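You operate a simulated robot arm through the tools that you are given. There is no shell and no other tool. Be economical: measure what you need, move in short steps, check, and stop when the job is done.

Carry out the task below with a simulated two-armed robot. There is one attempt and no reset: what you move stays moved.

Task
Get the juice tank running: lid shut, dial at 2, pulp stirred.
Fine: strainer out on the cooler end of the bench, switch on; crank till the dark layer is gone; other controls stay.
Where things are to end (x, y in the base frame): steel strainer within 60 mm of [610, 0].

Only the result counts: the job must be done as asked and must still hold three seconds after the hand-in. Knocking over, shifting, dropping, spilling or breaking anything else fails it. Lids that push on must go on centred and level and be pressed home; caps that screw on are set level and turned clockwise until they are tight.

Robot
Two 7-joint arms with two-finger grippers on one trunk, on a base that drives. Base frame: it is fixed to the floor where the robot stands at the start and does not move with it; the origin is under the middle of the robot, x ahead of it, y to its left, z up; the surface under the hand at the start is at about z = 800. Units: mm, degrees, N and s.
The left shoulder is at the start at [60, 123, 995], the right one opposite. With the tool pointing down near the work surface each hand reaches from about 340 to 800 mm from the robot's upright axis, wherever it stands, measured 20 degrees to its own side. Places, roughly: blue crank [600, -500, 1200]; cooler end of the filling bench [600, 100, 800]; juice tank [800, -600, 1100]; orange tap button [500, -1200, 1100]; orange tap lever [500, -700, 1100]; red capper lever [600, -1600, 1100]; side tap knob [500, -1100, 1100]; tall cooler dial [500, 800, 1400]; tall cooler switch [500, 1100, 1400]; tank dial [600, -600, 1000]; tank lid [700, -800, 1400]; tank switch [600, -500, 900]; white button of the label box [600, -1300, 900]. Payload 1.47 kg a hand.
The tool frame of a hand sits at the grasp point between the pads (the TCP): z along the fingers, y along the line on which they close. The tips reach 16 mm beyond it. Largest opening 87 mm; the body of the gripper starts 55 mm behind the TCP.
Orientation is that of the tool frame in the base frame, as a unit quaternion [x, y, z, w]. With the fingers straight down and closing along the base's y, the tool's x points along the base's -x, its y along +y and its z along -z.

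Tools
- The arms move only by the tool step_arm. It takes "left_rows", "right_rows" or both (then of equal length, played together; a hand with none holds still); each is a list of rows, each an object of numbers (a shift or turn left out is 0, a gripper value left out holds the last): "wx", "wy", "wz": the turn, a rotation vector about the tool's x, y, z in degrees; "x", "y", "z": the shift along the tool's x, y, z in m; "jaw": the closure, from 0 (fully open) to 1 (shut). In form: [{"wx": .., "wy": .., "wz": .., "x": .., "y": .., "z": .., "jaw": ..}, ...]. A call has 1 to 12 rows; each row is the pose to reach, as a shift and turn from the pose commanded when the call began, along the tool's axes at that moment. Each row takes 0.2 s and may step no farther than 50 mm and 8.6 degrees from the row before; otherwise, or with a gripper value out of range, the whole call is refused. Where a pose cannot be reached the arm comes as near as it can. A force on the tool above 40 N (or 10 N above the force at the start of the call, whichever is more), or a blocked arm, ends the call early, and 0.2 s more pass. Each finger travels about 153 mm/s and halts on what it meets, pressing with about 23 N; the grip force reading is that of the motor and also rises with nothing between the fingers. The clock runs only during rows and for 0.2 s after the last one: add rows that repeat a pose to give the fingers time. It gives the time, the measured TCP pose, the force on the tool (base axes), the opening and the grip force at its end, in the units of the frame above (readings bear some noise), with the torque about the TCP (base axes, N m) and any sound that the robot's microphone picked up.
- Cameras (640 x 400 px; columns grow to the right, rows downward): "scene" is now at [91, -3.5, 1553.4]; the picture's right is [-0.06, -1.00, 0.00], its down [-0.72, 0.04, -0.69] and it looks along [0.69, -0.04, -0.72] (base axes); focal length 214 px, centre (320, 200). "left" rides on the left gripper at [73, -12, -90] in its tool frame; the picture's right is [0.16, 0.99, 0.00], its down [-0.72, 0.12, -0.68] and it looks along [-0.67, 0.11, 0.73] (tool axes); focal length 247 px, centre (320, 200). "right" rides on the right gripper at [73, 12, -90] in its tool frame; the picture's right is [-0.16, 0.99, 0.00], its down [-0.72, -0.12, -0.68] and it looks along [-0.67, -0.11, 0.73] (tool axes); focal length 247 px, centre (320, 200). There is no depth. A picture from a camera that has moved, and an enlarged one, comes with that camera's place and axes in the base frame and with its lens.
- camera(camera): a new picture of that camera. It takes no simulated time.
- slide_trunk(by): slides the trunk up (or, below 0, down) by that many mm; the arms and the scene camera ride with it, the base frame stays. It gives what a move gives, with no picture.
- base_move(legs): drives the robot by 1 to 6 legs, each [ahead, left, turn to the left] in mm, mm and degrees, along the robot's own axes; the way and the turn of a leg run together, so that a leg with both is an arc; at most 1500 mm and 180 degrees a leg. The arms and the cameras ride along, it lands a little off, and it stops where it bumps. It gives what a move gives.
- head_to(pan, tilt): turns the head with the scene camera to pan (to the left, within 120 degrees either way) and tilt (down, from -29 to 69), counted from straight ahead of the robot. It gives what a move gives.
- enlarge(camera, box): a new picture of the part [left, top, right, bottom] of that camera's present view, enlarged. It takes no simulated time.
- finish_job(): hands the job in; it is judged then, once.

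Work in short steps. Places have to be worked out from the pictures, the camera data and where the tool is seen: move nearer, look again, correct. Check each grasp and each placing, and mend what went wrong. You have 120 turns and 100 pictures in all, those below and enlarged ones among them. Open the grippers and draw the arms clear of the work before you hand the job in, unless the task says otherwise; then end with one line.

The tools are called after "Emit:" as a command line: name --argument value ..., lists and objects as JSON in quotes. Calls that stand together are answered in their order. step_arm: Moves the arms, as the interface text tells. Its arguments: {"type":"object","properties":{"left_rows":{"type":"array"},"right_rows":{"type":"array"}},"required":[]} The other tools are called the same way: slide_trunk (by) slides the trunk up or down; base_move (legs) drives the base; head_to (pan, tilt) turns the head that bears the scene camera; camera (camera) takes a picture; enlarge (camera, box) takes an enlarged picture of a part of a camera's view; finish_job () hands the job in.

At the start:

```text
clock: 0.0
left_tool_pos: [517.7, -59.2, 1150.0]
left_tcp_rot: [0.001, 1.0, 0.0, 0.0]
left_contact_force: [0.1, 0.1, 0.5]
left_ft_torque: [0.04, -0.03, 0.0]
left_grip_width: 87.1
left_grip_force: 0.0
right_tool_pos: [346.1, -517.5, 1000.4]
right_tcp_rot: [0.0, 1.0, 0.0, 0.0]
right_contact_force: [0.2, -0.6, 0.0]
right_ft_torque: [-0.02, 0.0, 0.01]
right_grip_width: 87.1
right_grip_force: 0.2
trunk travel left (down, up): [-150.0, 80.0]
robot x, y, heading: [-0.5, -1.4, -0.2]
head pan, tilt: [-3.2, 46.1]
```

scene: 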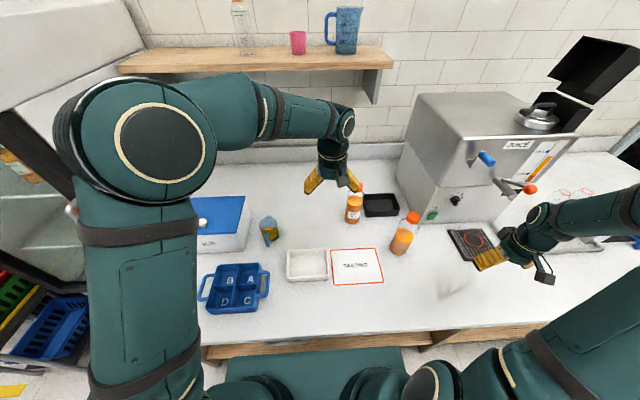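
right: 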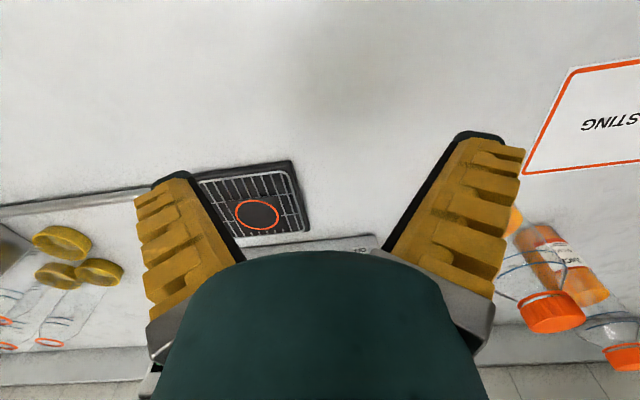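
left: 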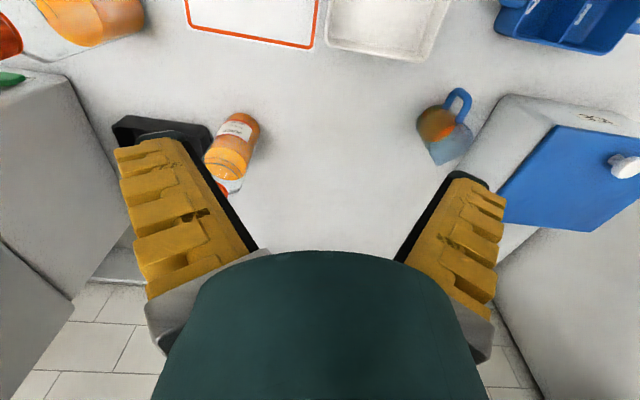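

The tank is at the right of the scene view; I turn the head towards it and take a picture.

Emit:
head_to --pan -42 --tilt 30

Emit:
camera --camera "scene"

```text
clock: 1.1
left_tool_pos: [517.3, -59.0, 1150.5]
left_tcp_rot: [0.0, 1.0, 0.0, 0.0]
left_contact_force: [0.1, -0.3, -0.7]
left_ft_torque: [0.01, -0.02, 0.01]
left_grip_width: 86.7
left_grip_force: 0.1
right_tool_pos: [346.8, -517.3, 1000.3]
right_tcp_rot: [0.0, 1.0, -0.001, 0.0]
right_contact_force: [-0.4, 0.4, 0.3]
right_ft_torque: [-0.02, 0.01, -0.01]
right_grip_width: 87.0
right_grip_force: 0.0
trunk travel left (down, up): [-150.0, 80.0]
robot x, y, heading: [-1.8, 2.5, -0.0]
head pan, tilt: [-42.0, 30.0]
```

```text
96 pictures are left
camera scene: at [77.9, -59.5, 1577.6], right [-0.67, -0.74, 0.0], down [-0.37, 0.33, -0.87], along [0.64, -0.58, -0.5], focal length 214 px, centre (320, 200)
```

scene: 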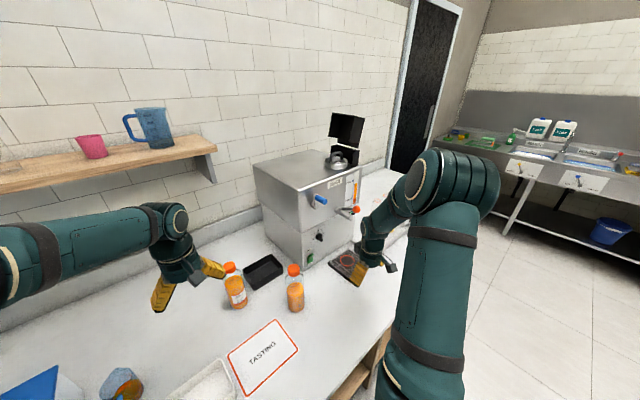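

Now an enlarged view of the tank.

Emit:
enlarge --camera "scene" --box '[230, 100, 400, 300]'

```text
2.00 times, centred on (315, 200) of scene
camera zoom: at [77.9, -59.5, 1577.6], right [-0.67, -0.74, 0.0], down [-0.37, 0.33, -0.87], along [0.64, -0.58, -0.5], focal length 429 px, centre (330, 200)
```

zoom: 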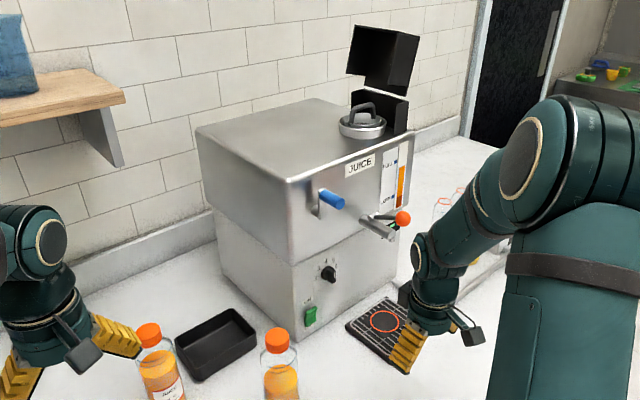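

Closer views of the lid/strainer and the controls on the front.

Emit:
enlarge --camera "scene" --box '[310, 105, 390, 180]'

Emit:
enlarge --camera "scene" --box '[290, 175, 380, 275]'

```text
5.33 times, centred on (350, 142) of scene
camera zoom: at [77.9, -59.5, 1577.6], right [-0.67, -0.74, 0.0], down [-0.37, 0.33, -0.87], along [0.64, -0.58, -0.5], focal length 1144 px, centre (160, 507)
```

zoom: 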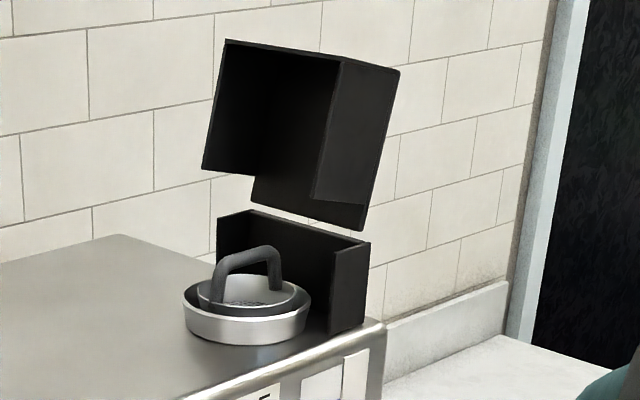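

```text
4.00 times, centred on (335, 225) of scene
camera zoom: at [77.9, -59.5, 1577.6], right [-0.67, -0.74, 0.0], down [-0.37, 0.33, -0.87], along [0.64, -0.58, -0.5], focal length 858 px, centre (260, 100)
```

zoom: 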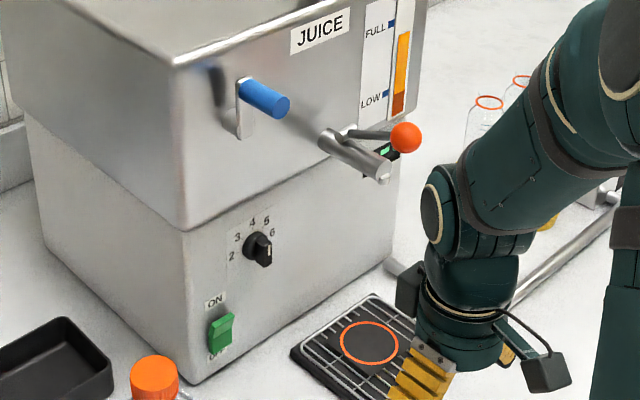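

Tank front is near x≈644, its left side y≈-470, top z≈1220, strainer near (710,-725). I retract both hands before driving right.

Emit:
step_arm --left_rows '[{"x": 0.04, "y": 0.03}, {"x": 0.08, "y": 0.06}, {"x": 0.12, "y": 0.09}, {"x": 0.16, "y": 0.12}, {"x": 0.16, "y": 0.16}, {"x": 0.16, "y": 0.2}, {"x": 0.16, "y": 0.24}]' --right_rows '[{"z": -0.04}, {"z": -0.08, "y": 0.03}, {"z": -0.1, "y": 0.07}, {"z": -0.1, "y": 0.11}, {"z": -0.1, "y": 0.15}, {"z": -0.1, "y": 0.19}, {"z": -0.1, "y": 0.22}]'

Emit:
base_move --legs '[[-100, 0, 0], [0, -600, 0]]'

Emit:
head_to --pan -10 --tilt 30

Emit:
camera --camera "scene"

```text
clock: 2.6
left_tool_pos: [356.1, 180.8, 1149.5]
left_tcp_rot: [0.001, 1.0, -0.001, -0.001]
left_contact_force: [-0.4, 0.4, 0.1]
left_ft_torque: [-0.03, 0.02, 0.0]
left_grip_width: 86.7
left_grip_force: 0.2
right_tool_pos: [343.9, -296.0, 1098.6]
right_tcp_rot: [0.0, 1.0, -0.002, 0.0]
right_contact_force: [0.2, 0.9, -0.1]
right_ft_torque: [0.01, 0.0, -0.03]
right_grip_width: 86.9
right_grip_force: 0.1
trunk travel left (down, up): [-150.0, 80.0]
robot x, y, heading: [3.2, -2.3, 0.0]
head pan, tilt: [-42.0, 30.0]
```

```text
clock: 9.1
left_tool_pos: [251.4, -421.4, 1149.1]
left_tcp_rot: [0.005, 1.0, 0.0, 0.0]
left_contact_force: [-0.1, -0.8, -0.2]
left_ft_torque: [-0.01, 0.03, -0.01]
left_grip_width: 87.0
left_grip_force: 0.0
right_tool_pos: [238.3, -898.7, 1098.5]
right_tcp_rot: [0.005, 1.0, 0.0, 0.001]
right_contact_force: [-0.6, -0.2, 0.9]
right_ft_torque: [0.02, 0.01, 0.01]
right_grip_width: 86.8
right_grip_force: 0.0
trunk travel left (down, up): [-150.0, 80.0]
robot x, y, heading: [-105.0, -596.3, -0.8]
head pan, tilt: [-42.0, 30.0]
```

```text
clock: 10.1
left_tool_pos: [252.5, -421.6, 1148.7]
left_tcp_rot: [0.005, 1.0, 0.001, 0.0]
left_contact_force: [-0.1, -0.3, -0.6]
left_ft_torque: [0.0, 0.01, 0.0]
left_grip_width: 87.1
left_grip_force: 0.0
right_tool_pos: [236.4, -898.3, 1099.5]
right_tcp_rot: [0.005, 1.0, 0.0, 0.0]
right_contact_force: [-0.2, 0.0, 0.3]
right_ft_torque: [0.01, -0.05, 0.0]
right_grip_width: 87.2
right_grip_force: 0.1
trunk travel left (down, up): [-150.0, 80.0]
robot x, y, heading: [-102.5, -594.6, -0.5]
head pan, tilt: [-10.0, 30.0]
```

```text
92 pictures are left
camera scene: at [-4.8, -613.5, 1577.6], right [-0.18, -0.98, 0.0], down [-0.49, 0.09, -0.87], along [0.85, -0.16, -0.5], focal length 214 px, centre (320, 200)
```

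scene: 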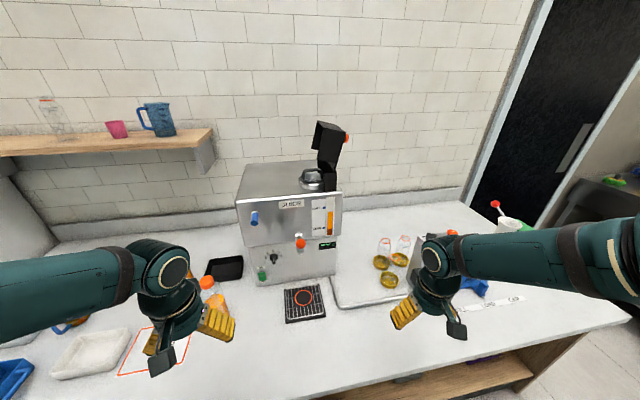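

Good unobstructed view. I enlarge the tank top and front.

Emit:
enlarge --camera "scene" --box '[280, 110, 376, 200]'

Emit:
enlarge --camera "scene" --box '[232, 190, 344, 290]'

```text
4.44 times, centred on (328, 155) of scene
camera zoom: at [-4.8, -613.5, 1577.6], right [-0.18, -0.98, 0.0], down [-0.49, 0.09, -0.87], along [0.85, -0.16, -0.5], focal length 953 px, centre (284, 400)
```

zoom: 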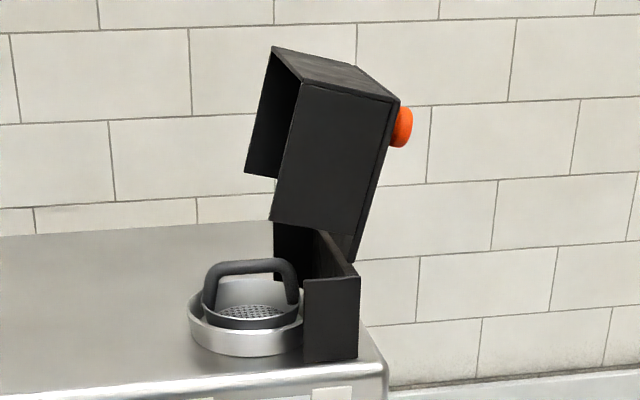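

```text
4.00 times, centred on (288, 240) of scene
camera zoom: at [-4.8, -613.5, 1577.6], right [-0.18, -0.98, 0.0], down [-0.49, 0.09, -0.87], along [0.85, -0.16, -0.5], focal length 858 px, centre (448, 40)
```

zoom: 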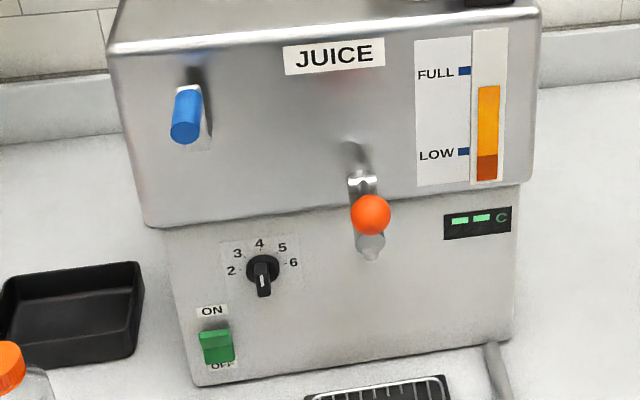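

The lid is hinged on the right (y≈-795) and stands open; the strainer handle's bar runs along y at (702,-719,1288). I raise the trunk and drive closer.

Emit:
slide_trunk --by 80

Emit:
base_move --legs '[[140, -20, 0.6]]'

```text
clock: 11.3
left_tool_pos: [253.3, -421.8, 1229.0]
left_tcp_rot: [0.006, 1.0, 0.0, 0.001]
left_contact_force: [0.3, -0.3, 0.1]
left_ft_torque: [-0.01, -0.03, 0.0]
left_grip_width: 87.0
left_grip_force: 0.1
right_tool_pos: [237.1, -897.6, 1178.7]
right_tcp_rot: [0.005, 1.0, 0.0, 0.0]
right_contact_force: [0.4, -1.2, 0.3]
right_ft_torque: [0.04, -0.03, 0.03]
right_grip_width: 86.9
right_grip_force: 0.1
trunk travel left (down, up): [-230.0, 0.0]
robot x, y, heading: [-103.7, -598.4, -0.4]
head pan, tilt: [-10.0, 30.0]
```

```text
clock: 12.6
left_tool_pos: [360.6, -434.3, 1229.7]
left_tcp_rot: [-0.001, 1.0, 0.0, 0.0]
left_contact_force: [-0.7, -0.2, -0.2]
left_ft_torque: [0.02, -0.02, -0.02]
left_grip_width: 87.0
left_grip_force: 0.0
right_tool_pos: [349.3, -910.4, 1178.1]
right_tcp_rot: [-0.002, 1.0, 0.0, 0.0]
right_contact_force: [-0.4, 0.1, 0.0]
right_ft_torque: [-0.03, -0.01, -0.01]
right_grip_width: 87.0
right_grip_force: 0.0
trunk travel left (down, up): [-230.0, 0.0]
robot x, y, heading: [8.0, -611.9, 0.1]
head pan, tilt: [-10.0, 30.0]
stopped in leg 1: the robot was blocked; the commanded pose is now the measured one
```

Blocked by the bench at x≈8, near enough. I turn the left hand 90° (fingers closing along x, camera to its left) while rising.

Emit:
step_arm --left_rows '[{"wz": 8.2, "z": -0.02}, {"wz": 16.4, "z": -0.04}, {"wz": 24.6, "z": -0.06}, {"wz": 32.8, "z": -0.08}, {"wz": 41, "z": -0.1}, {"wz": 49.2, "z": -0.12}, {"wz": 57.4, "z": -0.14, "x": -0.02}, {"wz": 65.6, "z": -0.16, "x": -0.04}, {"wz": 73.8, "z": -0.17, "x": -0.06}, {"wz": 82, "z": -0.17, "x": -0.08}, {"wz": 90, "z": -0.17, "x": -0.1}]'

```text
clock: 15.0
left_tool_pos: [461.3, -434.9, 1400.0]
left_tcp_rot: [0.707, 0.707, 0.0, -0.001]
left_contact_force: [0.0, -0.7, -0.3]
left_ft_torque: [-0.01, 0.0, 0.0]
left_grip_width: 87.0
left_grip_force: 0.0
right_tool_pos: [350.0, -911.3, 1178.2]
right_tcp_rot: [-0.001, 1.0, 0.0, -0.001]
right_contact_force: [-0.3, 0.6, -0.1]
right_ft_torque: [-0.03, 0.02, 0.01]
right_grip_width: 87.0
right_grip_force: 0.1
trunk travel left (down, up): [-230.0, 0.0]
robot x, y, heading: [4.8, -615.5, 0.2]
head pan, tilt: [-10.0, 30.0]
```

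Now move above-left of the strainer with a 30° lean, then look with the wrist camera.

Emit:
step_arm --left_rows '[{"wy": -4, "y": 0.035, "x": -0.025}, {"wy": -8, "y": 0.07, "x": -0.05}, {"wy": -12, "y": 0.105, "x": -0.075}, {"wy": -16, "y": 0.14, "x": -0.1}, {"wy": -20, "y": 0.175, "x": -0.125}, {"wy": -25, "y": 0.21, "x": -0.15}, {"wy": -30, "y": 0.242, "x": -0.18}, {"wy": -30, "y": 0.242, "x": -0.2}]'

Emit:
camera --camera "left"

Emit:
camera --camera "scene"

```text
clock: 16.8
left_tool_pos: [679.5, -626.6, 1387.0]
left_tcp_rot: [0.683, 0.683, -0.183, 0.183]
left_contact_force: [0.6, 0.2, -0.9]
left_ft_torque: [0.0, -0.04, 0.02]
left_grip_width: 86.9
left_grip_force: 0.1
left hand out of reach, approached as far as the arm can: row 7, 8
right_tool_pos: [347.8, -910.7, 1178.7]
right_tcp_rot: [-0.002, 1.0, 0.0, 0.0]
right_contact_force: [-0.9, -0.3, -0.4]
right_ft_torque: [-0.04, -0.02, -0.01]
right_grip_width: 87.1
right_grip_force: 0.0
trunk travel left (down, up): [-230.0, 0.0]
robot x, y, heading: [4.4, -615.6, 0.1]
head pan, tilt: [-10.0, 30.0]
```

```text
89 pictures are left
camera left: at [667.8, -518.4, 1428.6], right [0.99, 0.14, -0.08], down [0.12, -0.29, 0.95], along [0.11, -0.95, -0.3], focal length 247 px, centre (320, 200)
```

left: 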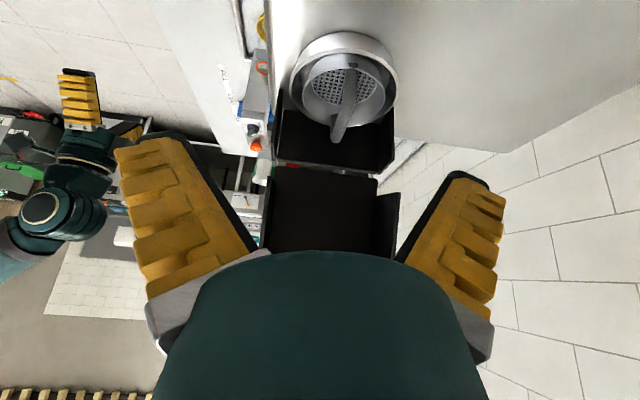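

```text
88 pictures are left
camera scene: at [102.7, -629.4, 1657.7], right [-0.17, -0.99, 0.0], down [-0.49, 0.09, -0.87], along [0.85, -0.15, -0.5], focal length 214 px, centre (320, 200)
```

scene: 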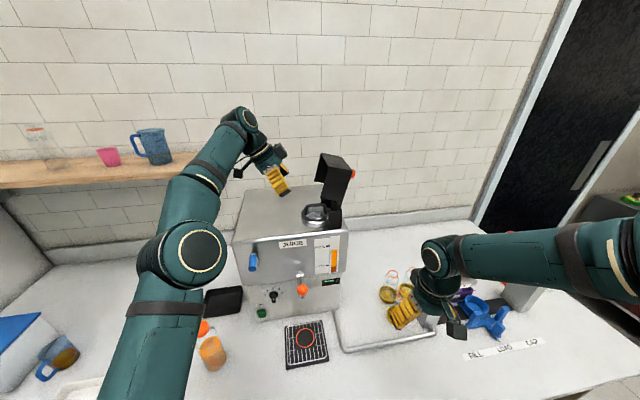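

Handle end confirmed near (705,-719,1283). I move in to 60 mm short of the grasp along the approach.

Emit:
step_arm --left_rows '[{"z": 0.035}, {"z": 0.07, "x": -0.01, "y": 0.01}, {"z": 0.07, "x": -0.019, "y": 0.0245}, {"z": 0.07, "x": -0.019, "y": 0.0245}]'

Emit:
camera --camera "left"

```text
clock: 17.8
left_tool_pos: [696.6, -674.0, 1333.3]
left_tcp_rot: [0.683, 0.683, -0.182, 0.183]
left_contact_force: [-0.4, 0.9, 0.2]
left_ft_torque: [0.03, 0.0, -0.01]
left_grip_width: 87.1
left_grip_force: 0.0
left hand out of reach, approached as far as the arm can: row 3, 4
right_tool_pos: [349.4, -910.9, 1178.8]
right_tcp_rot: [-0.002, 1.0, 0.0, 0.0]
right_contact_force: [0.2, -0.4, 0.4]
right_ft_torque: [-0.02, 0.02, -0.01]
right_grip_width: 87.1
right_grip_force: 0.2
trunk travel left (down, up): [-230.0, 0.0]
robot x, y, heading: [5.7, -613.0, -0.1]
head pan, tilt: [-10.0, 30.0]
```

```text
87 pictures are left
camera left: at [686.0, -566.4, 1374.6], right [0.99, 0.14, -0.08], down [0.12, -0.29, 0.95], along [0.11, -0.95, -0.3], focal length 247 px, centre (320, 200)
```

left: 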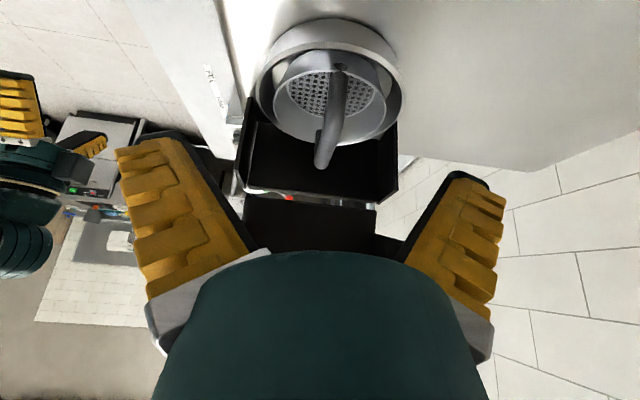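

I'm at the limit of reach; I tip the hand 25° back toward the robot (about the bar axis) and test whether the lift height is reachable.

Emit:
step_arm --left_rows '[{"wx": -7.2, "wz": 4.17, "jaw": 0.2}, {"wx": -14.4, "wz": 8.33, "jaw": 0.4}, {"wx": -21.6, "wz": 12.5, "jaw": 0.5}, {"wx": -21.6, "wz": 12.5, "x": -0.015, "z": -0.026, "y": 0.008}, {"wx": -21.6, "wz": 12.5, "x": -0.035, "z": -0.06, "y": 0.008}, {"wx": -21.6, "wz": 12.5, "x": -0.05, "z": -0.087, "y": 0.008}]'

```text
clock: 19.2
left_tool_pos: [707.0, -674.6, 1432.6]
left_tcp_rot: [0.707, 0.628, -0.03, 0.325]
left_contact_force: [1.2, 0.7, 0.6]
left_ft_torque: [0.0, 0.0, 0.01]
left_grip_width: 49.2
left_grip_force: 3.5
right_tool_pos: [350.2, -910.5, 1177.8]
right_tcp_rot: [-0.001, 1.0, -0.001, 0.0]
right_contact_force: [-0.1, -1.1, -0.6]
right_ft_torque: [-0.01, 0.03, 0.0]
right_grip_width: 87.0
right_grip_force: 0.0
trunk travel left (down, up): [-230.0, 0.0]
robot x, y, heading: [1.0, -613.2, 0.1]
head pan, tilt: [-10.0, 30.0]
```

The lift height is reachable. Now down to 45 mm short of the grasp.

Emit:
step_arm --left_rows '[{"x": 0.013, "y": -0.022, "z": 0.029}, {"x": 0.026, "y": -0.044, "z": 0.058}, {"x": 0.038, "y": -0.066, "z": 0.088}, {"x": 0.038, "y": -0.066, "z": 0.088}]'

Emit:
camera --camera "left"

Emit:
enlarge --camera "scene" --box '[240, 130, 368, 240]'

```text
clock: 20.2
left_tool_pos: [684.9, -687.0, 1319.6]
left_tcp_rot: [0.707, 0.627, -0.031, 0.326]
left_contact_force: [-0.5, 0.1, -0.4]
left_ft_torque: [0.0, 0.0, -0.01]
left_grip_width: 49.0
left_grip_force: 3.6
right_tool_pos: [349.2, -909.4, 1179.1]
right_tcp_rot: [-0.002, 1.0, 0.0, 0.0]
right_contact_force: [-0.6, -0.2, 0.4]
right_ft_torque: [0.03, 0.0, 0.03]
right_grip_width: 87.0
right_grip_force: 0.0
trunk travel left (down, up): [-230.0, 0.0]
robot x, y, heading: [1.5, -614.0, 0.0]
head pan, tilt: [-10.0, 30.0]
```

```text
86 pictures are left
camera left: at [657.7, -578.9, 1352.0], right [0.93, 0.14, 0.34], down [-0.3, -0.29, 0.91], along [0.22, -0.95, -0.23], focal length 247 px, centre (320, 200)
```

left: 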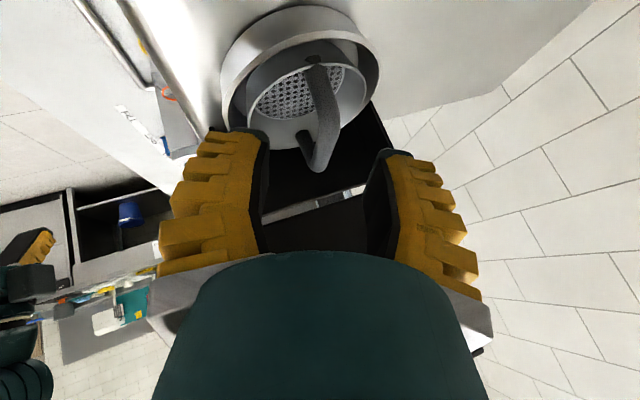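

```text
3.64 times, centred on (304, 185) of scene
camera zoom: at [103.9, -629.0, 1657.6], right [-0.17, -0.99, 0.0], down [-0.49, 0.09, -0.87], along [0.85, -0.15, -0.5], focal length 780 px, centre (378, 254)
```

zoom: 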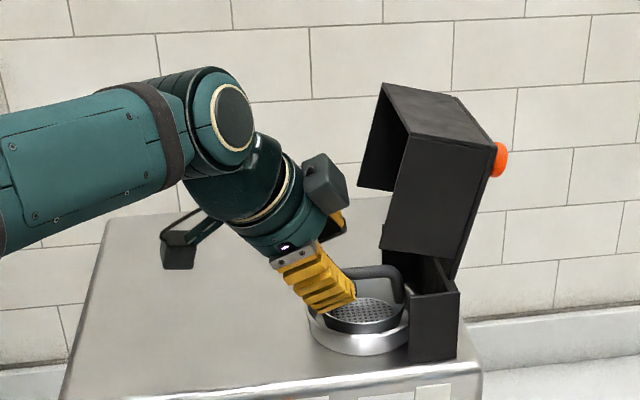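

Model of the bar matches (705, -690…-750, 1283). I advance onto the bar and close.

Emit:
step_arm --left_rows '[{"x": 0.001, "y": 0.004, "z": 0.022}, {"x": 0.001, "y": 0.004, "z": 0.044}, {"x": 0.001, "y": 0.004, "z": 0.044}]'

Emit:
camera --camera "left"

```text
clock: 21.0
left_tool_pos: [703.1, -706.9, 1289.9]
left_tcp_rot: [0.706, 0.627, -0.03, 0.329]
left_contact_force: [-2.0, 2.2, 20.9]
left_ft_torque: [0.1, 0.61, -0.17]
left_grip_width: 48.6
left_grip_force: 2.6
right_tool_pos: [347.6, -909.7, 1179.2]
right_tcp_rot: [-0.001, 1.0, 0.001, 0.0]
right_contact_force: [0.8, 0.0, 0.2]
right_ft_torque: [-0.01, -0.03, 0.0]
right_grip_width: 86.8
right_grip_force: 0.1
trunk travel left (down, up): [-230.0, 0.0]
robot x, y, heading: [1.4, -616.8, -0.1]
head pan, tilt: [-10.0, 30.0]
```

```text
84 pictures are left
camera left: at [675.8, -599.6, 1322.0], right [0.93, 0.14, 0.35], down [-0.3, -0.28, 0.91], along [0.23, -0.95, -0.22], focal length 247 px, centre (320, 200)
```

left: 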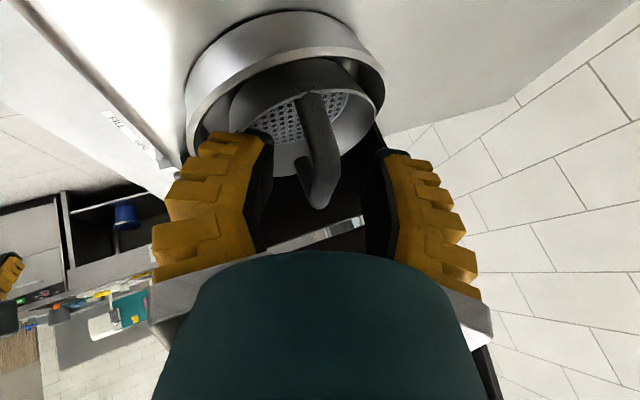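

The near fingertip rests on the rim, bar is between the pads about 6 mm past the TCP. I back off 2 mm and close.

Emit:
step_arm --left_rows '[{"z": -0.003, "jaw": 0.5}, {"z": -0.002, "jaw": 0.8}, {"z": -0.002, "jaw": 1}, {"z": -0.002, "jaw": 1}]'

Emit:
camera --camera "left"

```text
clock: 22.0
left_tool_pos: [703.6, -705.6, 1287.6]
left_tcp_rot: [0.707, 0.627, -0.031, 0.326]
left_contact_force: [-0.7, 0.0, 4.5]
left_ft_torque: [-0.1, 0.02, -0.02]
left_grip_width: 6.9
left_grip_force: 22.9
right_tool_pos: [348.3, -909.9, 1178.5]
right_tcp_rot: [-0.001, 1.0, 0.0, 0.0]
right_contact_force: [0.3, 0.2, -0.2]
right_ft_torque: [0.0, 0.0, -0.06]
right_grip_width: 87.0
right_grip_force: 0.2
trunk travel left (down, up): [-230.0, 0.0]
robot x, y, heading: [5.2, -614.8, -0.1]
head pan, tilt: [-10.0, 30.0]
```

```text
83 pictures are left
camera left: at [676.6, -597.8, 1319.4], right [0.93, 0.14, 0.34], down [-0.29, -0.29, 0.91], along [0.22, -0.95, -0.23], focal length 247 px, centre (320, 200)
```

left: 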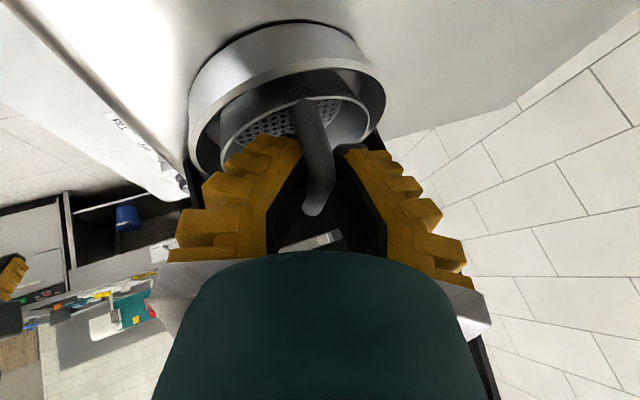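

Check the grip in detail.

Emit:
enlarge --camera "left" --box '[240, 80, 400, 230]'

Emit:
enlarge --camera "scene" --box '[280, 150, 360, 220]'

```text
2.67 times, centred on (320, 155) of left
camera zoom: at [676.6, -597.8, 1319.4], right [0.93, 0.14, 0.34], down [-0.29, -0.29, 0.91], along [0.22, -0.95, -0.23], focal length 659 px, centre (320, 320)
```

zoom: 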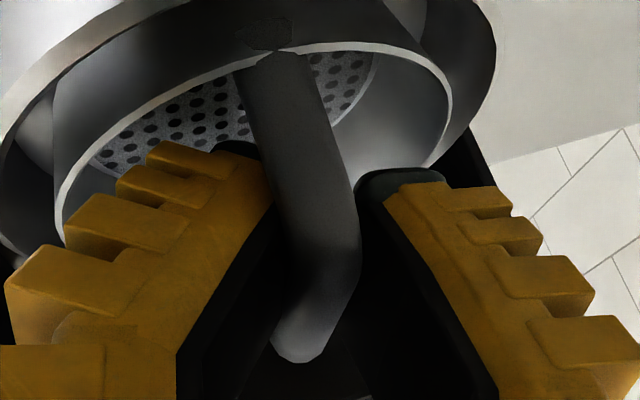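

```text
5.71 times, centred on (320, 185) of scene
camera zoom: at [103.4, -628.9, 1657.6], right [-0.17, -0.99, 0.0], down [-0.49, 0.09, -0.87], along [0.85, -0.15, -0.5], focal length 1226 px, centre (320, 286)
```

zoom: 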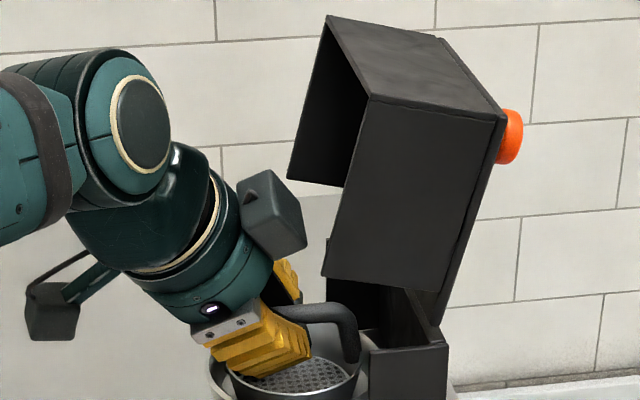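

Bar appears between the pads with full grip force. Lift 40 mm straight up and check.

Emit:
step_arm --left_rows '[{"x": -0.0045, "y": 0.0042, "z": -0.0079}, {"x": -0.009, "y": 0.0084, "z": -0.0158}, {"x": -0.0135, "y": 0.0127, "z": -0.0236}, {"x": -0.018, "y": 0.0169, "z": -0.0315}]'

Emit:
enlarge --camera "scene" --box '[280, 150, 360, 220]'

```text
clock: 23.0
left_tool_pos: [705.3, -706.8, 1327.0]
left_tcp_rot: [0.706, 0.628, -0.031, 0.326]
left_contact_force: [-1.4, 1.1, -0.6]
left_ft_torque: [-0.02, 0.02, -0.01]
left_grip_width: 5.9
left_grip_force: 23.1
right_tool_pos: [349.0, -909.0, 1178.3]
right_tcp_rot: [-0.001, 1.0, 0.0, 0.0]
right_contact_force: [0.0, 0.1, -0.3]
right_ft_torque: [0.01, -0.01, 0.0]
right_grip_width: 86.9
right_grip_force: 0.0
trunk travel left (down, up): [-230.0, 0.0]
robot x, y, heading: [1.6, -617.6, 0.0]
head pan, tilt: [-10.0, 30.0]
```

```text
5.71 times, centred on (320, 185) of scene
camera zoom: at [103.8, -629.0, 1657.6], right [-0.17, -0.99, 0.0], down [-0.49, 0.09, -0.87], along [0.85, -0.15, -0.5], focal length 1226 px, centre (320, 286)
```

zoom: 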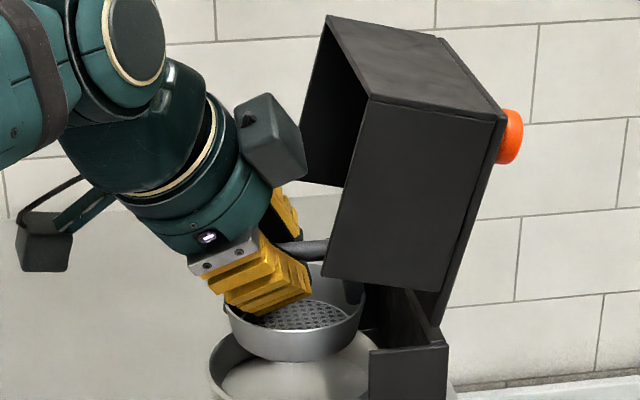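

Strainer is free and hanging from the hand. Lift a bit more and slide it left, clear of the lid.

Emit:
step_arm --left_rows '[{"x": -0.009, "y": 0.0084, "z": -0.0158}, {"x": -0.0006, "y": 0.0169, "z": -0.0414}, {"x": 0.017, "y": 0.0169, "z": -0.0513}, {"x": 0.034, "y": 0.0169, "z": -0.0613}, {"x": 0.0688, "y": 0.0169, "z": -0.0812}, {"x": 0.1035, "y": 0.0169, "z": -0.101}, {"x": 0.1035, "y": 0.0169, "z": -0.101}]'

Emit:
enlarge --camera "scene" --box '[230, 110, 390, 240]'

```text
clock: 24.6
left_tool_pos: [704.7, -566.2, 1367.1]
left_tcp_rot: [0.707, 0.627, -0.031, 0.326]
left_contact_force: [-0.8, 0.2, 0.1]
left_ft_torque: [0.02, 0.0, -0.01]
left_grip_width: 6.0
left_grip_force: 22.4
right_tool_pos: [350.2, -911.6, 1177.9]
right_tcp_rot: [-0.001, 1.0, 0.001, 0.0]
right_contact_force: [-0.3, -0.1, 1.4]
right_ft_torque: [0.0, 0.01, -0.03]
right_grip_width: 87.0
right_grip_force: 0.1
trunk travel left (down, up): [-230.0, 0.0]
robot x, y, heading: [2.3, -614.2, -0.1]
head pan, tilt: [-10.0, 30.0]
```

```text
3.08 times, centred on (310, 175) of scene
camera zoom: at [104.2, -629.9, 1657.5], right [-0.17, -0.99, 0.0], down [-0.49, 0.09, -0.87], along [0.85, -0.15, -0.5], focal length 660 px, centre (351, 277)
```

zoom: 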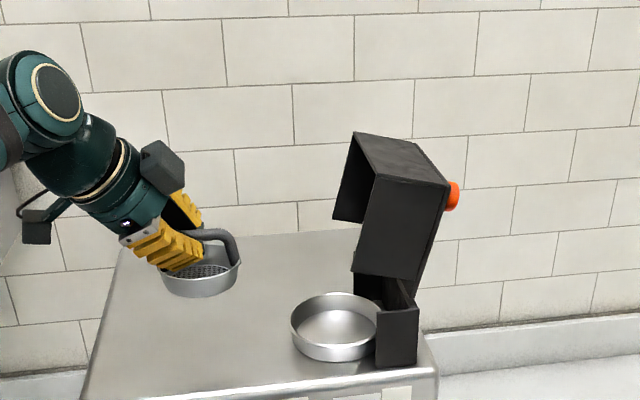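

Strainer clear of the tank. Retract it toward the robot, then drive left.

Emit:
step_arm --left_rows '[{"x": -0.0094, "y": -0.0408, "z": -0.0165}, {"x": -0.0188, "y": -0.0816, "z": -0.033}, {"x": -0.0282, "y": -0.1225, "z": -0.0494}, {"x": -0.0376, "y": -0.1633, "z": -0.0659}, {"x": -0.047, "y": -0.2042, "z": -0.0824}, {"x": -0.0564, "y": -0.245, "z": -0.0988}]'

Emit:
base_move --legs '[[-60, 0, 0], [0, 465, 0]]'

Emit:
head_to --pan 10 --tilt 45

Emit:
camera --camera "scene"

```text
clock: 26.0
left_tool_pos: [433.3, -565.1, 1367.8]
left_tcp_rot: [0.706, 0.627, -0.03, 0.327]
left_contact_force: [-0.8, -0.8, -0.2]
left_ft_torque: [0.03, -0.03, 0.0]
left_grip_width: 5.9
left_grip_force: 22.8
right_tool_pos: [347.6, -910.4, 1177.9]
right_tcp_rot: [0.0, 1.0, -0.001, 0.002]
right_contact_force: [0.2, -0.2, -0.4]
right_ft_torque: [0.0, -0.01, -0.01]
right_grip_width: 87.2
right_grip_force: 0.1
trunk travel left (down, up): [-230.0, 0.0]
robot x, y, heading: [3.0, -611.7, 0.1]
head pan, tilt: [-10.0, 30.0]
```

```text
clock: 31.2
left_tool_pos: [373.8, -91.9, 1367.7]
left_tcp_rot: [0.707, 0.628, -0.032, 0.325]
left_contact_force: [-1.0, 0.6, -0.9]
left_ft_torque: [0.01, 0.02, 0.02]
left_grip_width: 6.0
left_grip_force: 23.1
right_tool_pos: [289.3, -437.8, 1178.6]
right_tcp_rot: [-0.002, 1.0, 0.001, 0.0]
right_contact_force: [-0.8, 0.1, 0.2]
right_ft_torque: [-0.01, 0.02, 0.03]
right_grip_width: 87.1
right_grip_force: 0.1
trunk travel left (down, up): [-230.0, 0.0]
robot x, y, heading: [-54.7, -144.5, 0.1]
head pan, tilt: [-10.0, 30.0]
```

```text
clock: 32.0
left_tool_pos: [376.0, -92.1, 1367.1]
left_tcp_rot: [0.707, 0.628, -0.032, 0.325]
left_contact_force: [-0.5, -0.2, 0.0]
left_ft_torque: [0.02, 0.01, -0.01]
left_grip_width: 6.1
left_grip_force: 23.1
right_tool_pos: [289.4, -437.7, 1179.5]
right_tcp_rot: [-0.002, 1.0, 0.0, 0.0]
right_contact_force: [-0.4, -0.3, -0.2]
right_ft_torque: [-0.01, -0.01, 0.02]
right_grip_width: 87.0
right_grip_force: 0.0
trunk travel left (down, up): [-230.0, 0.0]
robot x, y, heading: [-56.4, -143.5, 0.3]
head pan, tilt: [10.0, 45.0]
```

```text
78 pictures are left
camera scene: at [34.3, -126.6, 1635.0], right [0.18, -0.98, 0.0], down [-0.7, -0.12, -0.71], along [0.7, 0.12, -0.71], focal length 214 px, centre (320, 200)
```

scene: 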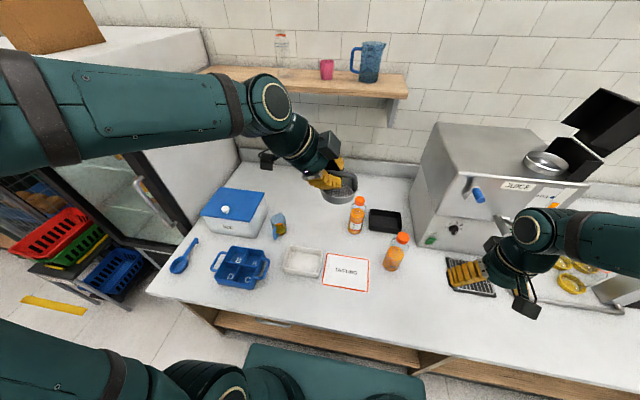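

Target (610,0) lies between cup, bottle and white tray. I enlarge that spot.

Emit:
enlarge --camera "scene" --box '[250, 150, 400, 290]'

```text
2.86 times, centred on (325, 220) of scene
camera zoom: at [34.3, -126.6, 1635.0], right [0.18, -0.98, 0.0], down [-0.7, -0.12, -0.71], along [0.7, 0.12, -0.71], focal length 613 px, centre (306, 143)
```

zoom: 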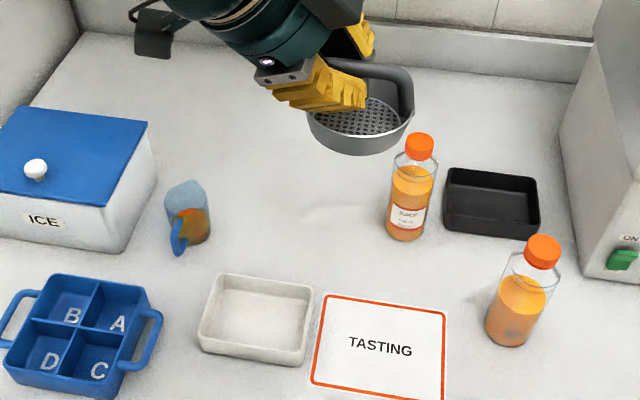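

Room is tight near the cup, so I yaw the hand 45° to lean it toward the robot (the strainer is round), keeping the strainer level.

Emit:
step_arm --left_rows '[{"wx": -3.38, "wy": 3.17, "wz": -5.91}, {"wx": -6.77, "wy": 6.33, "wz": -11.82}, {"wx": -10.15, "wy": 9.5, "wz": -17.73}, {"wx": -13.53, "wy": 12.66, "wz": -23.64}, {"wx": -16.91, "wy": 15.83, "wz": -29.55}, {"wx": -20.3, "wy": 19.0, "wz": -35.46}]'

```text
clock: 33.5
left_tool_pos: [375.8, -91.1, 1367.5]
left_tcp_rot: [0.411, 0.851, 0.097, 0.312]
left_contact_force: [0.2, 0.0, -1.1]
left_ft_torque: [0.0, -0.01, 0.0]
left_grip_width: 6.0
left_grip_force: 23.4
right_tool_pos: [291.1, -437.7, 1178.7]
right_tcp_rot: [-0.003, 1.0, 0.0, 0.0]
right_contact_force: [-0.6, 0.3, 0.2]
right_ft_torque: [0.02, 0.0, -0.03]
right_grip_width: 87.0
right_grip_force: 0.1
trunk travel left (down, up): [-230.0, 0.0]
robot x, y, heading: [-54.3, -146.0, 0.2]
head pan, tilt: [10.0, 45.0]
```

Move to above the target at z≈1010.

Emit:
step_arm --left_rows '[{"x": 0.0117, "y": 0.0064, "z": 0.0422}, {"x": 0.0233, "y": 0.0129, "z": 0.0843}, {"x": 0.035, "y": 0.0193, "z": 0.1265}, {"x": 0.0466, "y": 0.0257, "z": 0.1686}, {"x": 0.0583, "y": 0.0321, "z": 0.2108}, {"x": 0.07, "y": 0.0386, "z": 0.253}, {"x": 0.0816, "y": 0.045, "z": 0.2951}, {"x": 0.0933, "y": 0.0514, "z": 0.3373}, {"x": 0.1049, "y": 0.0579, "z": 0.3794}, {"x": 0.1166, "y": 0.0643, "z": 0.4216}, {"x": 0.1166, "y": 0.0643, "z": 0.4216}]'

Emit:
enlarge --camera "scene" --box '[250, 150, 400, 290]'

Emit:
camera --camera "left"

```text
clock: 35.9
left_tool_pos: [618.2, -4.8, 1008.5]
left_tcp_rot: [0.412, 0.851, 0.095, 0.313]
left_contact_force: [-0.1, -0.6, -0.3]
left_ft_torque: [0.04, 0.01, 0.03]
left_grip_width: 6.3
left_grip_force: 23.0
right_tool_pos: [288.4, -438.1, 1179.3]
right_tcp_rot: [-0.001, 1.0, 0.0, 0.0]
right_contact_force: [0.0, -0.5, 0.2]
right_ft_torque: [0.01, 0.02, -0.02]
right_grip_width: 87.1
right_grip_force: 0.0
trunk travel left (down, up): [-230.0, 0.0]
robot x, y, heading: [-55.2, -141.8, 0.1]
head pan, tilt: [10.0, 45.0]
```

```text
2.86 times, centred on (325, 220) of scene
camera zoom: at [33.1, -126.9, 1635.1], right [0.18, -0.98, 0.0], down [-0.7, -0.12, -0.71], along [0.7, 0.13, -0.71], focal length 613 px, centre (306, 143)
```

zoom: 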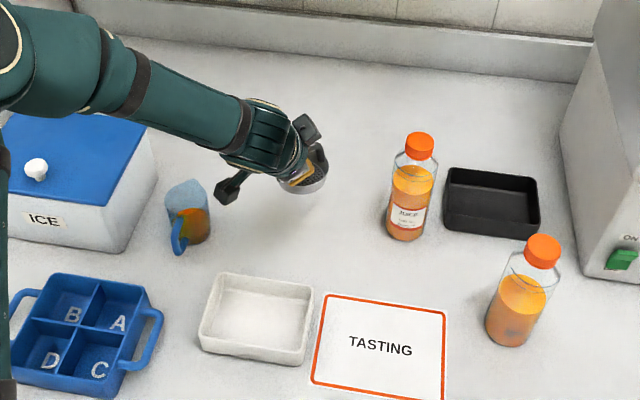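

```text
75 pictures are left
camera left: at [522.2, 52.8, 1042.6], right [0.56, 0.76, 0.34], down [0.0, -0.41, 0.91], along [0.83, -0.51, -0.23], focal length 247 px, centre (320, 200)
```

left: 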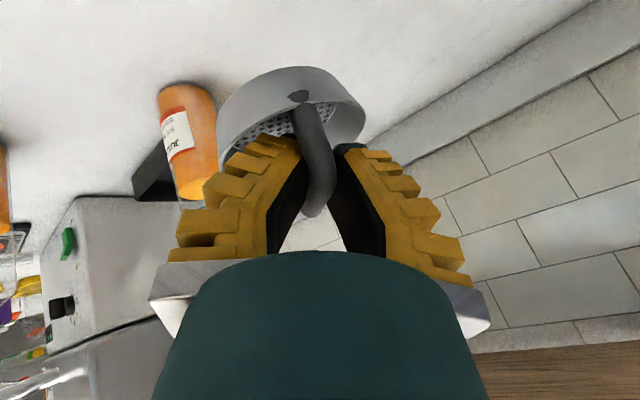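

Clear. Lower 105 mm straight down.

Emit:
step_arm --left_rows '[{"x": 0.018, "y": -0.0169, "z": 0.0315}, {"x": 0.0338, "y": -0.0317, "z": 0.0591}, {"x": 0.0474, "y": -0.0443, "z": 0.0827}, {"x": 0.0474, "y": -0.0443, "z": 0.0827}]'

Emit:
enlarge --camera "scene" --box '[270, 180, 350, 270]'

Emit:
camera --camera "left"

```text
clock: 36.9
left_tool_pos: [615.8, -1.2, 902.6]
left_tcp_rot: [0.411, 0.851, 0.096, 0.313]
left_contact_force: [0.7, 0.0, -0.7]
left_ft_torque: [0.04, 0.01, 0.01]
left_grip_width: 5.7
left_grip_force: 22.9
right_tool_pos: [288.6, -438.9, 1177.9]
right_tcp_rot: [-0.002, 1.0, 0.0, 0.0]
right_contact_force: [0.1, -0.3, 0.0]
right_ft_torque: [-0.01, -0.01, 0.0]
right_grip_width: 87.2
right_grip_force: 0.0
trunk travel left (down, up): [-230.0, 0.0]
robot x, y, heading: [-56.8, -142.6, -0.1]
head pan, tilt: [10.0, 45.0]
```

```text
4.44 times, centred on (310, 225) of scene
camera zoom: at [33.8, -126.9, 1635.0], right [0.18, -0.98, 0.0], down [-0.7, -0.12, -0.71], along [0.7, 0.13, -0.71], focal length 953 px, centre (364, 89)
```

zoom: 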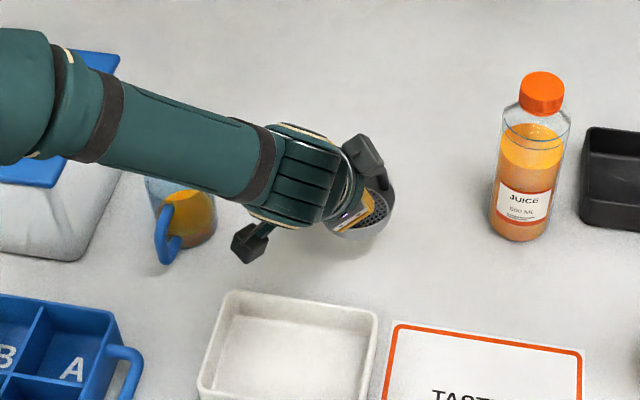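

```text
73 pictures are left
camera left: at [520.8, 55.3, 936.1], right [0.56, 0.76, 0.34], down [0.0, -0.41, 0.91], along [0.83, -0.51, -0.23], focal length 247 px, centre (320, 200)
```

left: 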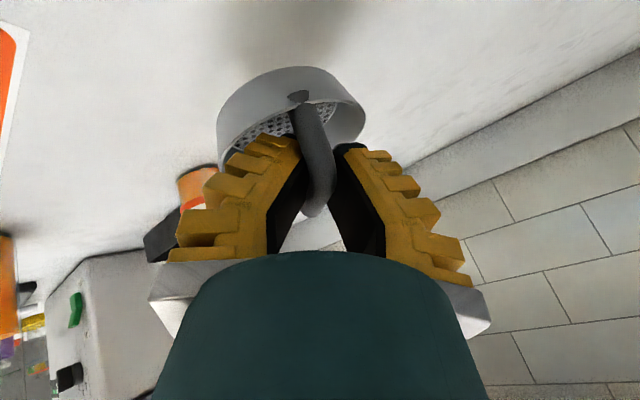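

Descend 20 mm more, watching force.

Emit:
step_arm --left_rows '[{"x": 0.0045, "y": -0.0042, "z": 0.0079}, {"x": 0.009, "y": -0.0084, "z": 0.0158}, {"x": 0.009, "y": -0.0084, "z": 0.0158}]'

```text
clock: 37.6
left_tool_pos: [618.6, -0.8, 885.1]
left_tcp_rot: [0.411, 0.851, 0.096, 0.312]
left_contact_force: [0.2, 0.0, -0.6]
left_ft_torque: [0.03, 0.0, 0.03]
left_grip_width: 5.7
left_grip_force: 22.9
right_tool_pos: [289.0, -437.8, 1178.7]
right_tcp_rot: [-0.002, 1.0, 0.0, 0.0]
right_contact_force: [-0.2, 0.6, 0.2]
right_ft_torque: [0.02, 0.01, 0.0]
right_grip_width: 86.7
right_grip_force: 0.1
trunk travel left (down, up): [-230.0, 0.0]
robot x, y, heading: [-57.8, -141.4, 0.3]
head pan, tilt: [10.0, 45.0]
```

No contact yet; 8 mm more.

Emit:
step_arm --left_rows '[{"x": 0.0018, "y": -0.0017, "z": 0.0032}, {"x": 0.0036, "y": -0.0034, "z": 0.0063}, {"x": 0.0036, "y": -0.0034, "z": 0.0063}]'

Emit:
enlarge --camera "scene" --box '[290, 195, 350, 255]'

```text
clock: 38.5
left_tool_pos: [618.3, -1.1, 876.6]
left_tcp_rot: [0.411, 0.851, 0.095, 0.312]
left_contact_force: [0.0, 1.0, 0.0]
left_ft_torque: [0.01, 0.02, 0.01]
left_grip_width: 5.8
left_grip_force: 23.4
right_tool_pos: [290.5, -436.8, 1180.5]
right_tcp_rot: [-0.002, 1.0, 0.0, 0.001]
right_contact_force: [0.5, -0.7, -0.4]
right_ft_torque: [0.04, -0.01, -0.01]
right_grip_width: 87.2
right_grip_force: 0.0
trunk travel left (down, up): [-230.0, 0.0]
robot x, y, heading: [-53.5, -140.4, 0.4]
head pan, tilt: [10.0, 45.0]
```

```text
6.67 times, centred on (320, 225) of scene
camera zoom: at [34.3, -126.5, 1635.0], right [0.18, -0.98, 0.0], down [-0.7, -0.12, -0.71], along [0.7, 0.12, -0.71], focal length 1430 px, centre (320, 33)
```

zoom: 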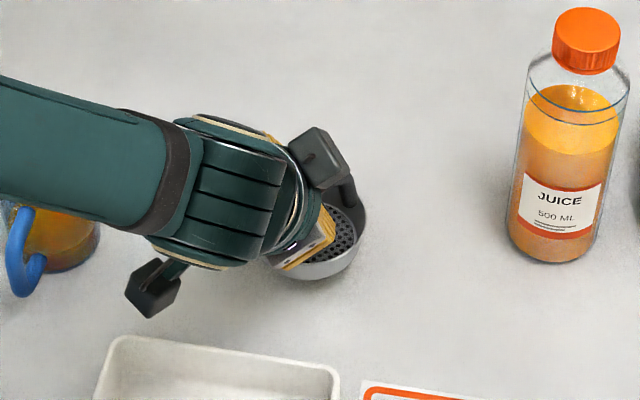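

Still no contact; another 5 mm.

Emit:
step_arm --left_rows '[{"x": 0.0011, "y": -0.0011, "z": 0.002}, {"x": 0.0023, "y": -0.0021, "z": 0.0039}, {"x": 0.0023, "y": -0.0021, "z": 0.0039}]'

```text
clock: 39.2
left_tool_pos: [619.7, -1.5, 871.7]
left_tcp_rot: [0.41, 0.851, 0.096, 0.313]
left_contact_force: [-0.5, -1.2, 0.2]
left_ft_torque: [0.01, -0.01, -0.03]
left_grip_width: 5.9
left_grip_force: 23.6
right_tool_pos: [288.9, -436.1, 1179.2]
right_tcp_rot: [-0.001, 1.0, 0.001, 0.0]
right_contact_force: [0.7, 0.9, -0.3]
right_ft_torque: [-0.03, -0.01, -0.02]
right_grip_width: 86.8
right_grip_force: 0.1
trunk travel left (down, up): [-230.0, 0.0]
robot x, y, heading: [-57.5, -144.3, 0.2]
head pan, tilt: [10.0, 45.0]
```

Still free; keep lowering in 5 mm.

Emit:
step_arm --left_rows '[{"x": 0.0011, "y": -0.0011, "z": 0.002}, {"x": 0.0023, "y": -0.0021, "z": 0.0039}, {"x": 0.0023, "y": -0.0021, "z": 0.0039}]'

Emit:
camera --camera "left"

```text
clock: 40.0
left_tool_pos: [619.1, -1.6, 866.3]
left_tcp_rot: [0.412, 0.851, 0.095, 0.312]
left_contact_force: [-0.3, 0.2, -0.1]
left_ft_torque: [0.03, -0.02, 0.01]
left_grip_width: 6.1
left_grip_force: 23.1
right_tool_pos: [290.0, -438.8, 1178.9]
right_tcp_rot: [-0.001, 1.0, 0.0, 0.0]
right_contact_force: [-1.0, -0.5, 0.5]
right_ft_torque: [0.01, 0.0, 0.01]
right_grip_width: 86.9
right_grip_force: 0.1
trunk travel left (down, up): [-230.0, 0.0]
robot x, y, heading: [-54.0, -145.2, 0.2]
head pan, tilt: [10.0, 45.0]
```

```text
71 pictures are left
camera left: at [523.6, 54.6, 899.6], right [0.56, 0.76, 0.34], down [0.0, -0.41, 0.91], along [0.83, -0.51, -0.23], focal length 247 px, centre (320, 200)
```

left: 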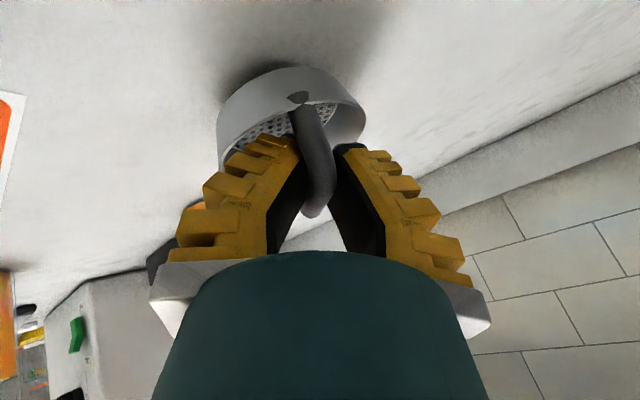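

Bottom edge estimated still ~15 mm above the bench. Lower 8 mm.

Emit:
step_arm --left_rows '[{"x": 0.0018, "y": -0.0017, "z": 0.0032}, {"x": 0.0036, "y": -0.0034, "z": 0.0063}, {"x": 0.0036, "y": -0.0034, "z": 0.0063}]'

```text
clock: 40.9
left_tool_pos: [618.6, -3.0, 858.9]
left_tcp_rot: [0.411, 0.851, 0.096, 0.312]
left_contact_force: [0.3, -0.1, -1.5]
left_ft_torque: [0.03, 0.02, 0.01]
left_grip_width: 6.0
left_grip_force: 22.9
right_tool_pos: [288.2, -436.3, 1177.9]
right_tcp_rot: [-0.002, 1.0, 0.0, 0.0]
right_contact_force: [0.0, 0.8, 0.0]
right_ft_torque: [0.01, -0.01, 0.05]
right_grip_width: 87.1
right_grip_force: 0.0
trunk travel left (down, up): [-230.0, 0.0]
robot x, y, heading: [-58.1, -145.8, 0.2]
head pan, tilt: [10.0, 45.0]
```

Still free; 4 mm more.

Emit:
step_arm --left_rows '[{"x": 0.0009, "y": -0.0008, "z": 0.0016}, {"x": 0.0018, "y": -0.0017, "z": 0.0032}, {"x": 0.0018, "y": -0.0017, "z": 0.0032}]'

```text
clock: 41.6
left_tool_pos: [618.2, -4.3, 853.8]
left_tcp_rot: [0.411, 0.851, 0.096, 0.313]
left_contact_force: [0.7, 0.9, -0.9]
left_ft_torque: [-0.02, 0.01, 0.0]
left_grip_width: 6.1
left_grip_force: 23.3
right_tool_pos: [288.8, -437.4, 1178.0]
right_tcp_rot: [-0.002, 1.0, 0.0, 0.0]
right_contact_force: [0.1, -0.4, 0.5]
right_ft_torque: [0.01, 0.0, 0.02]
right_grip_width: 86.9
right_grip_force: 0.1
trunk travel left (down, up): [-230.0, 0.0]
robot x, y, heading: [-54.7, -140.0, 0.2]
head pan, tilt: [10.0, 45.0]
```

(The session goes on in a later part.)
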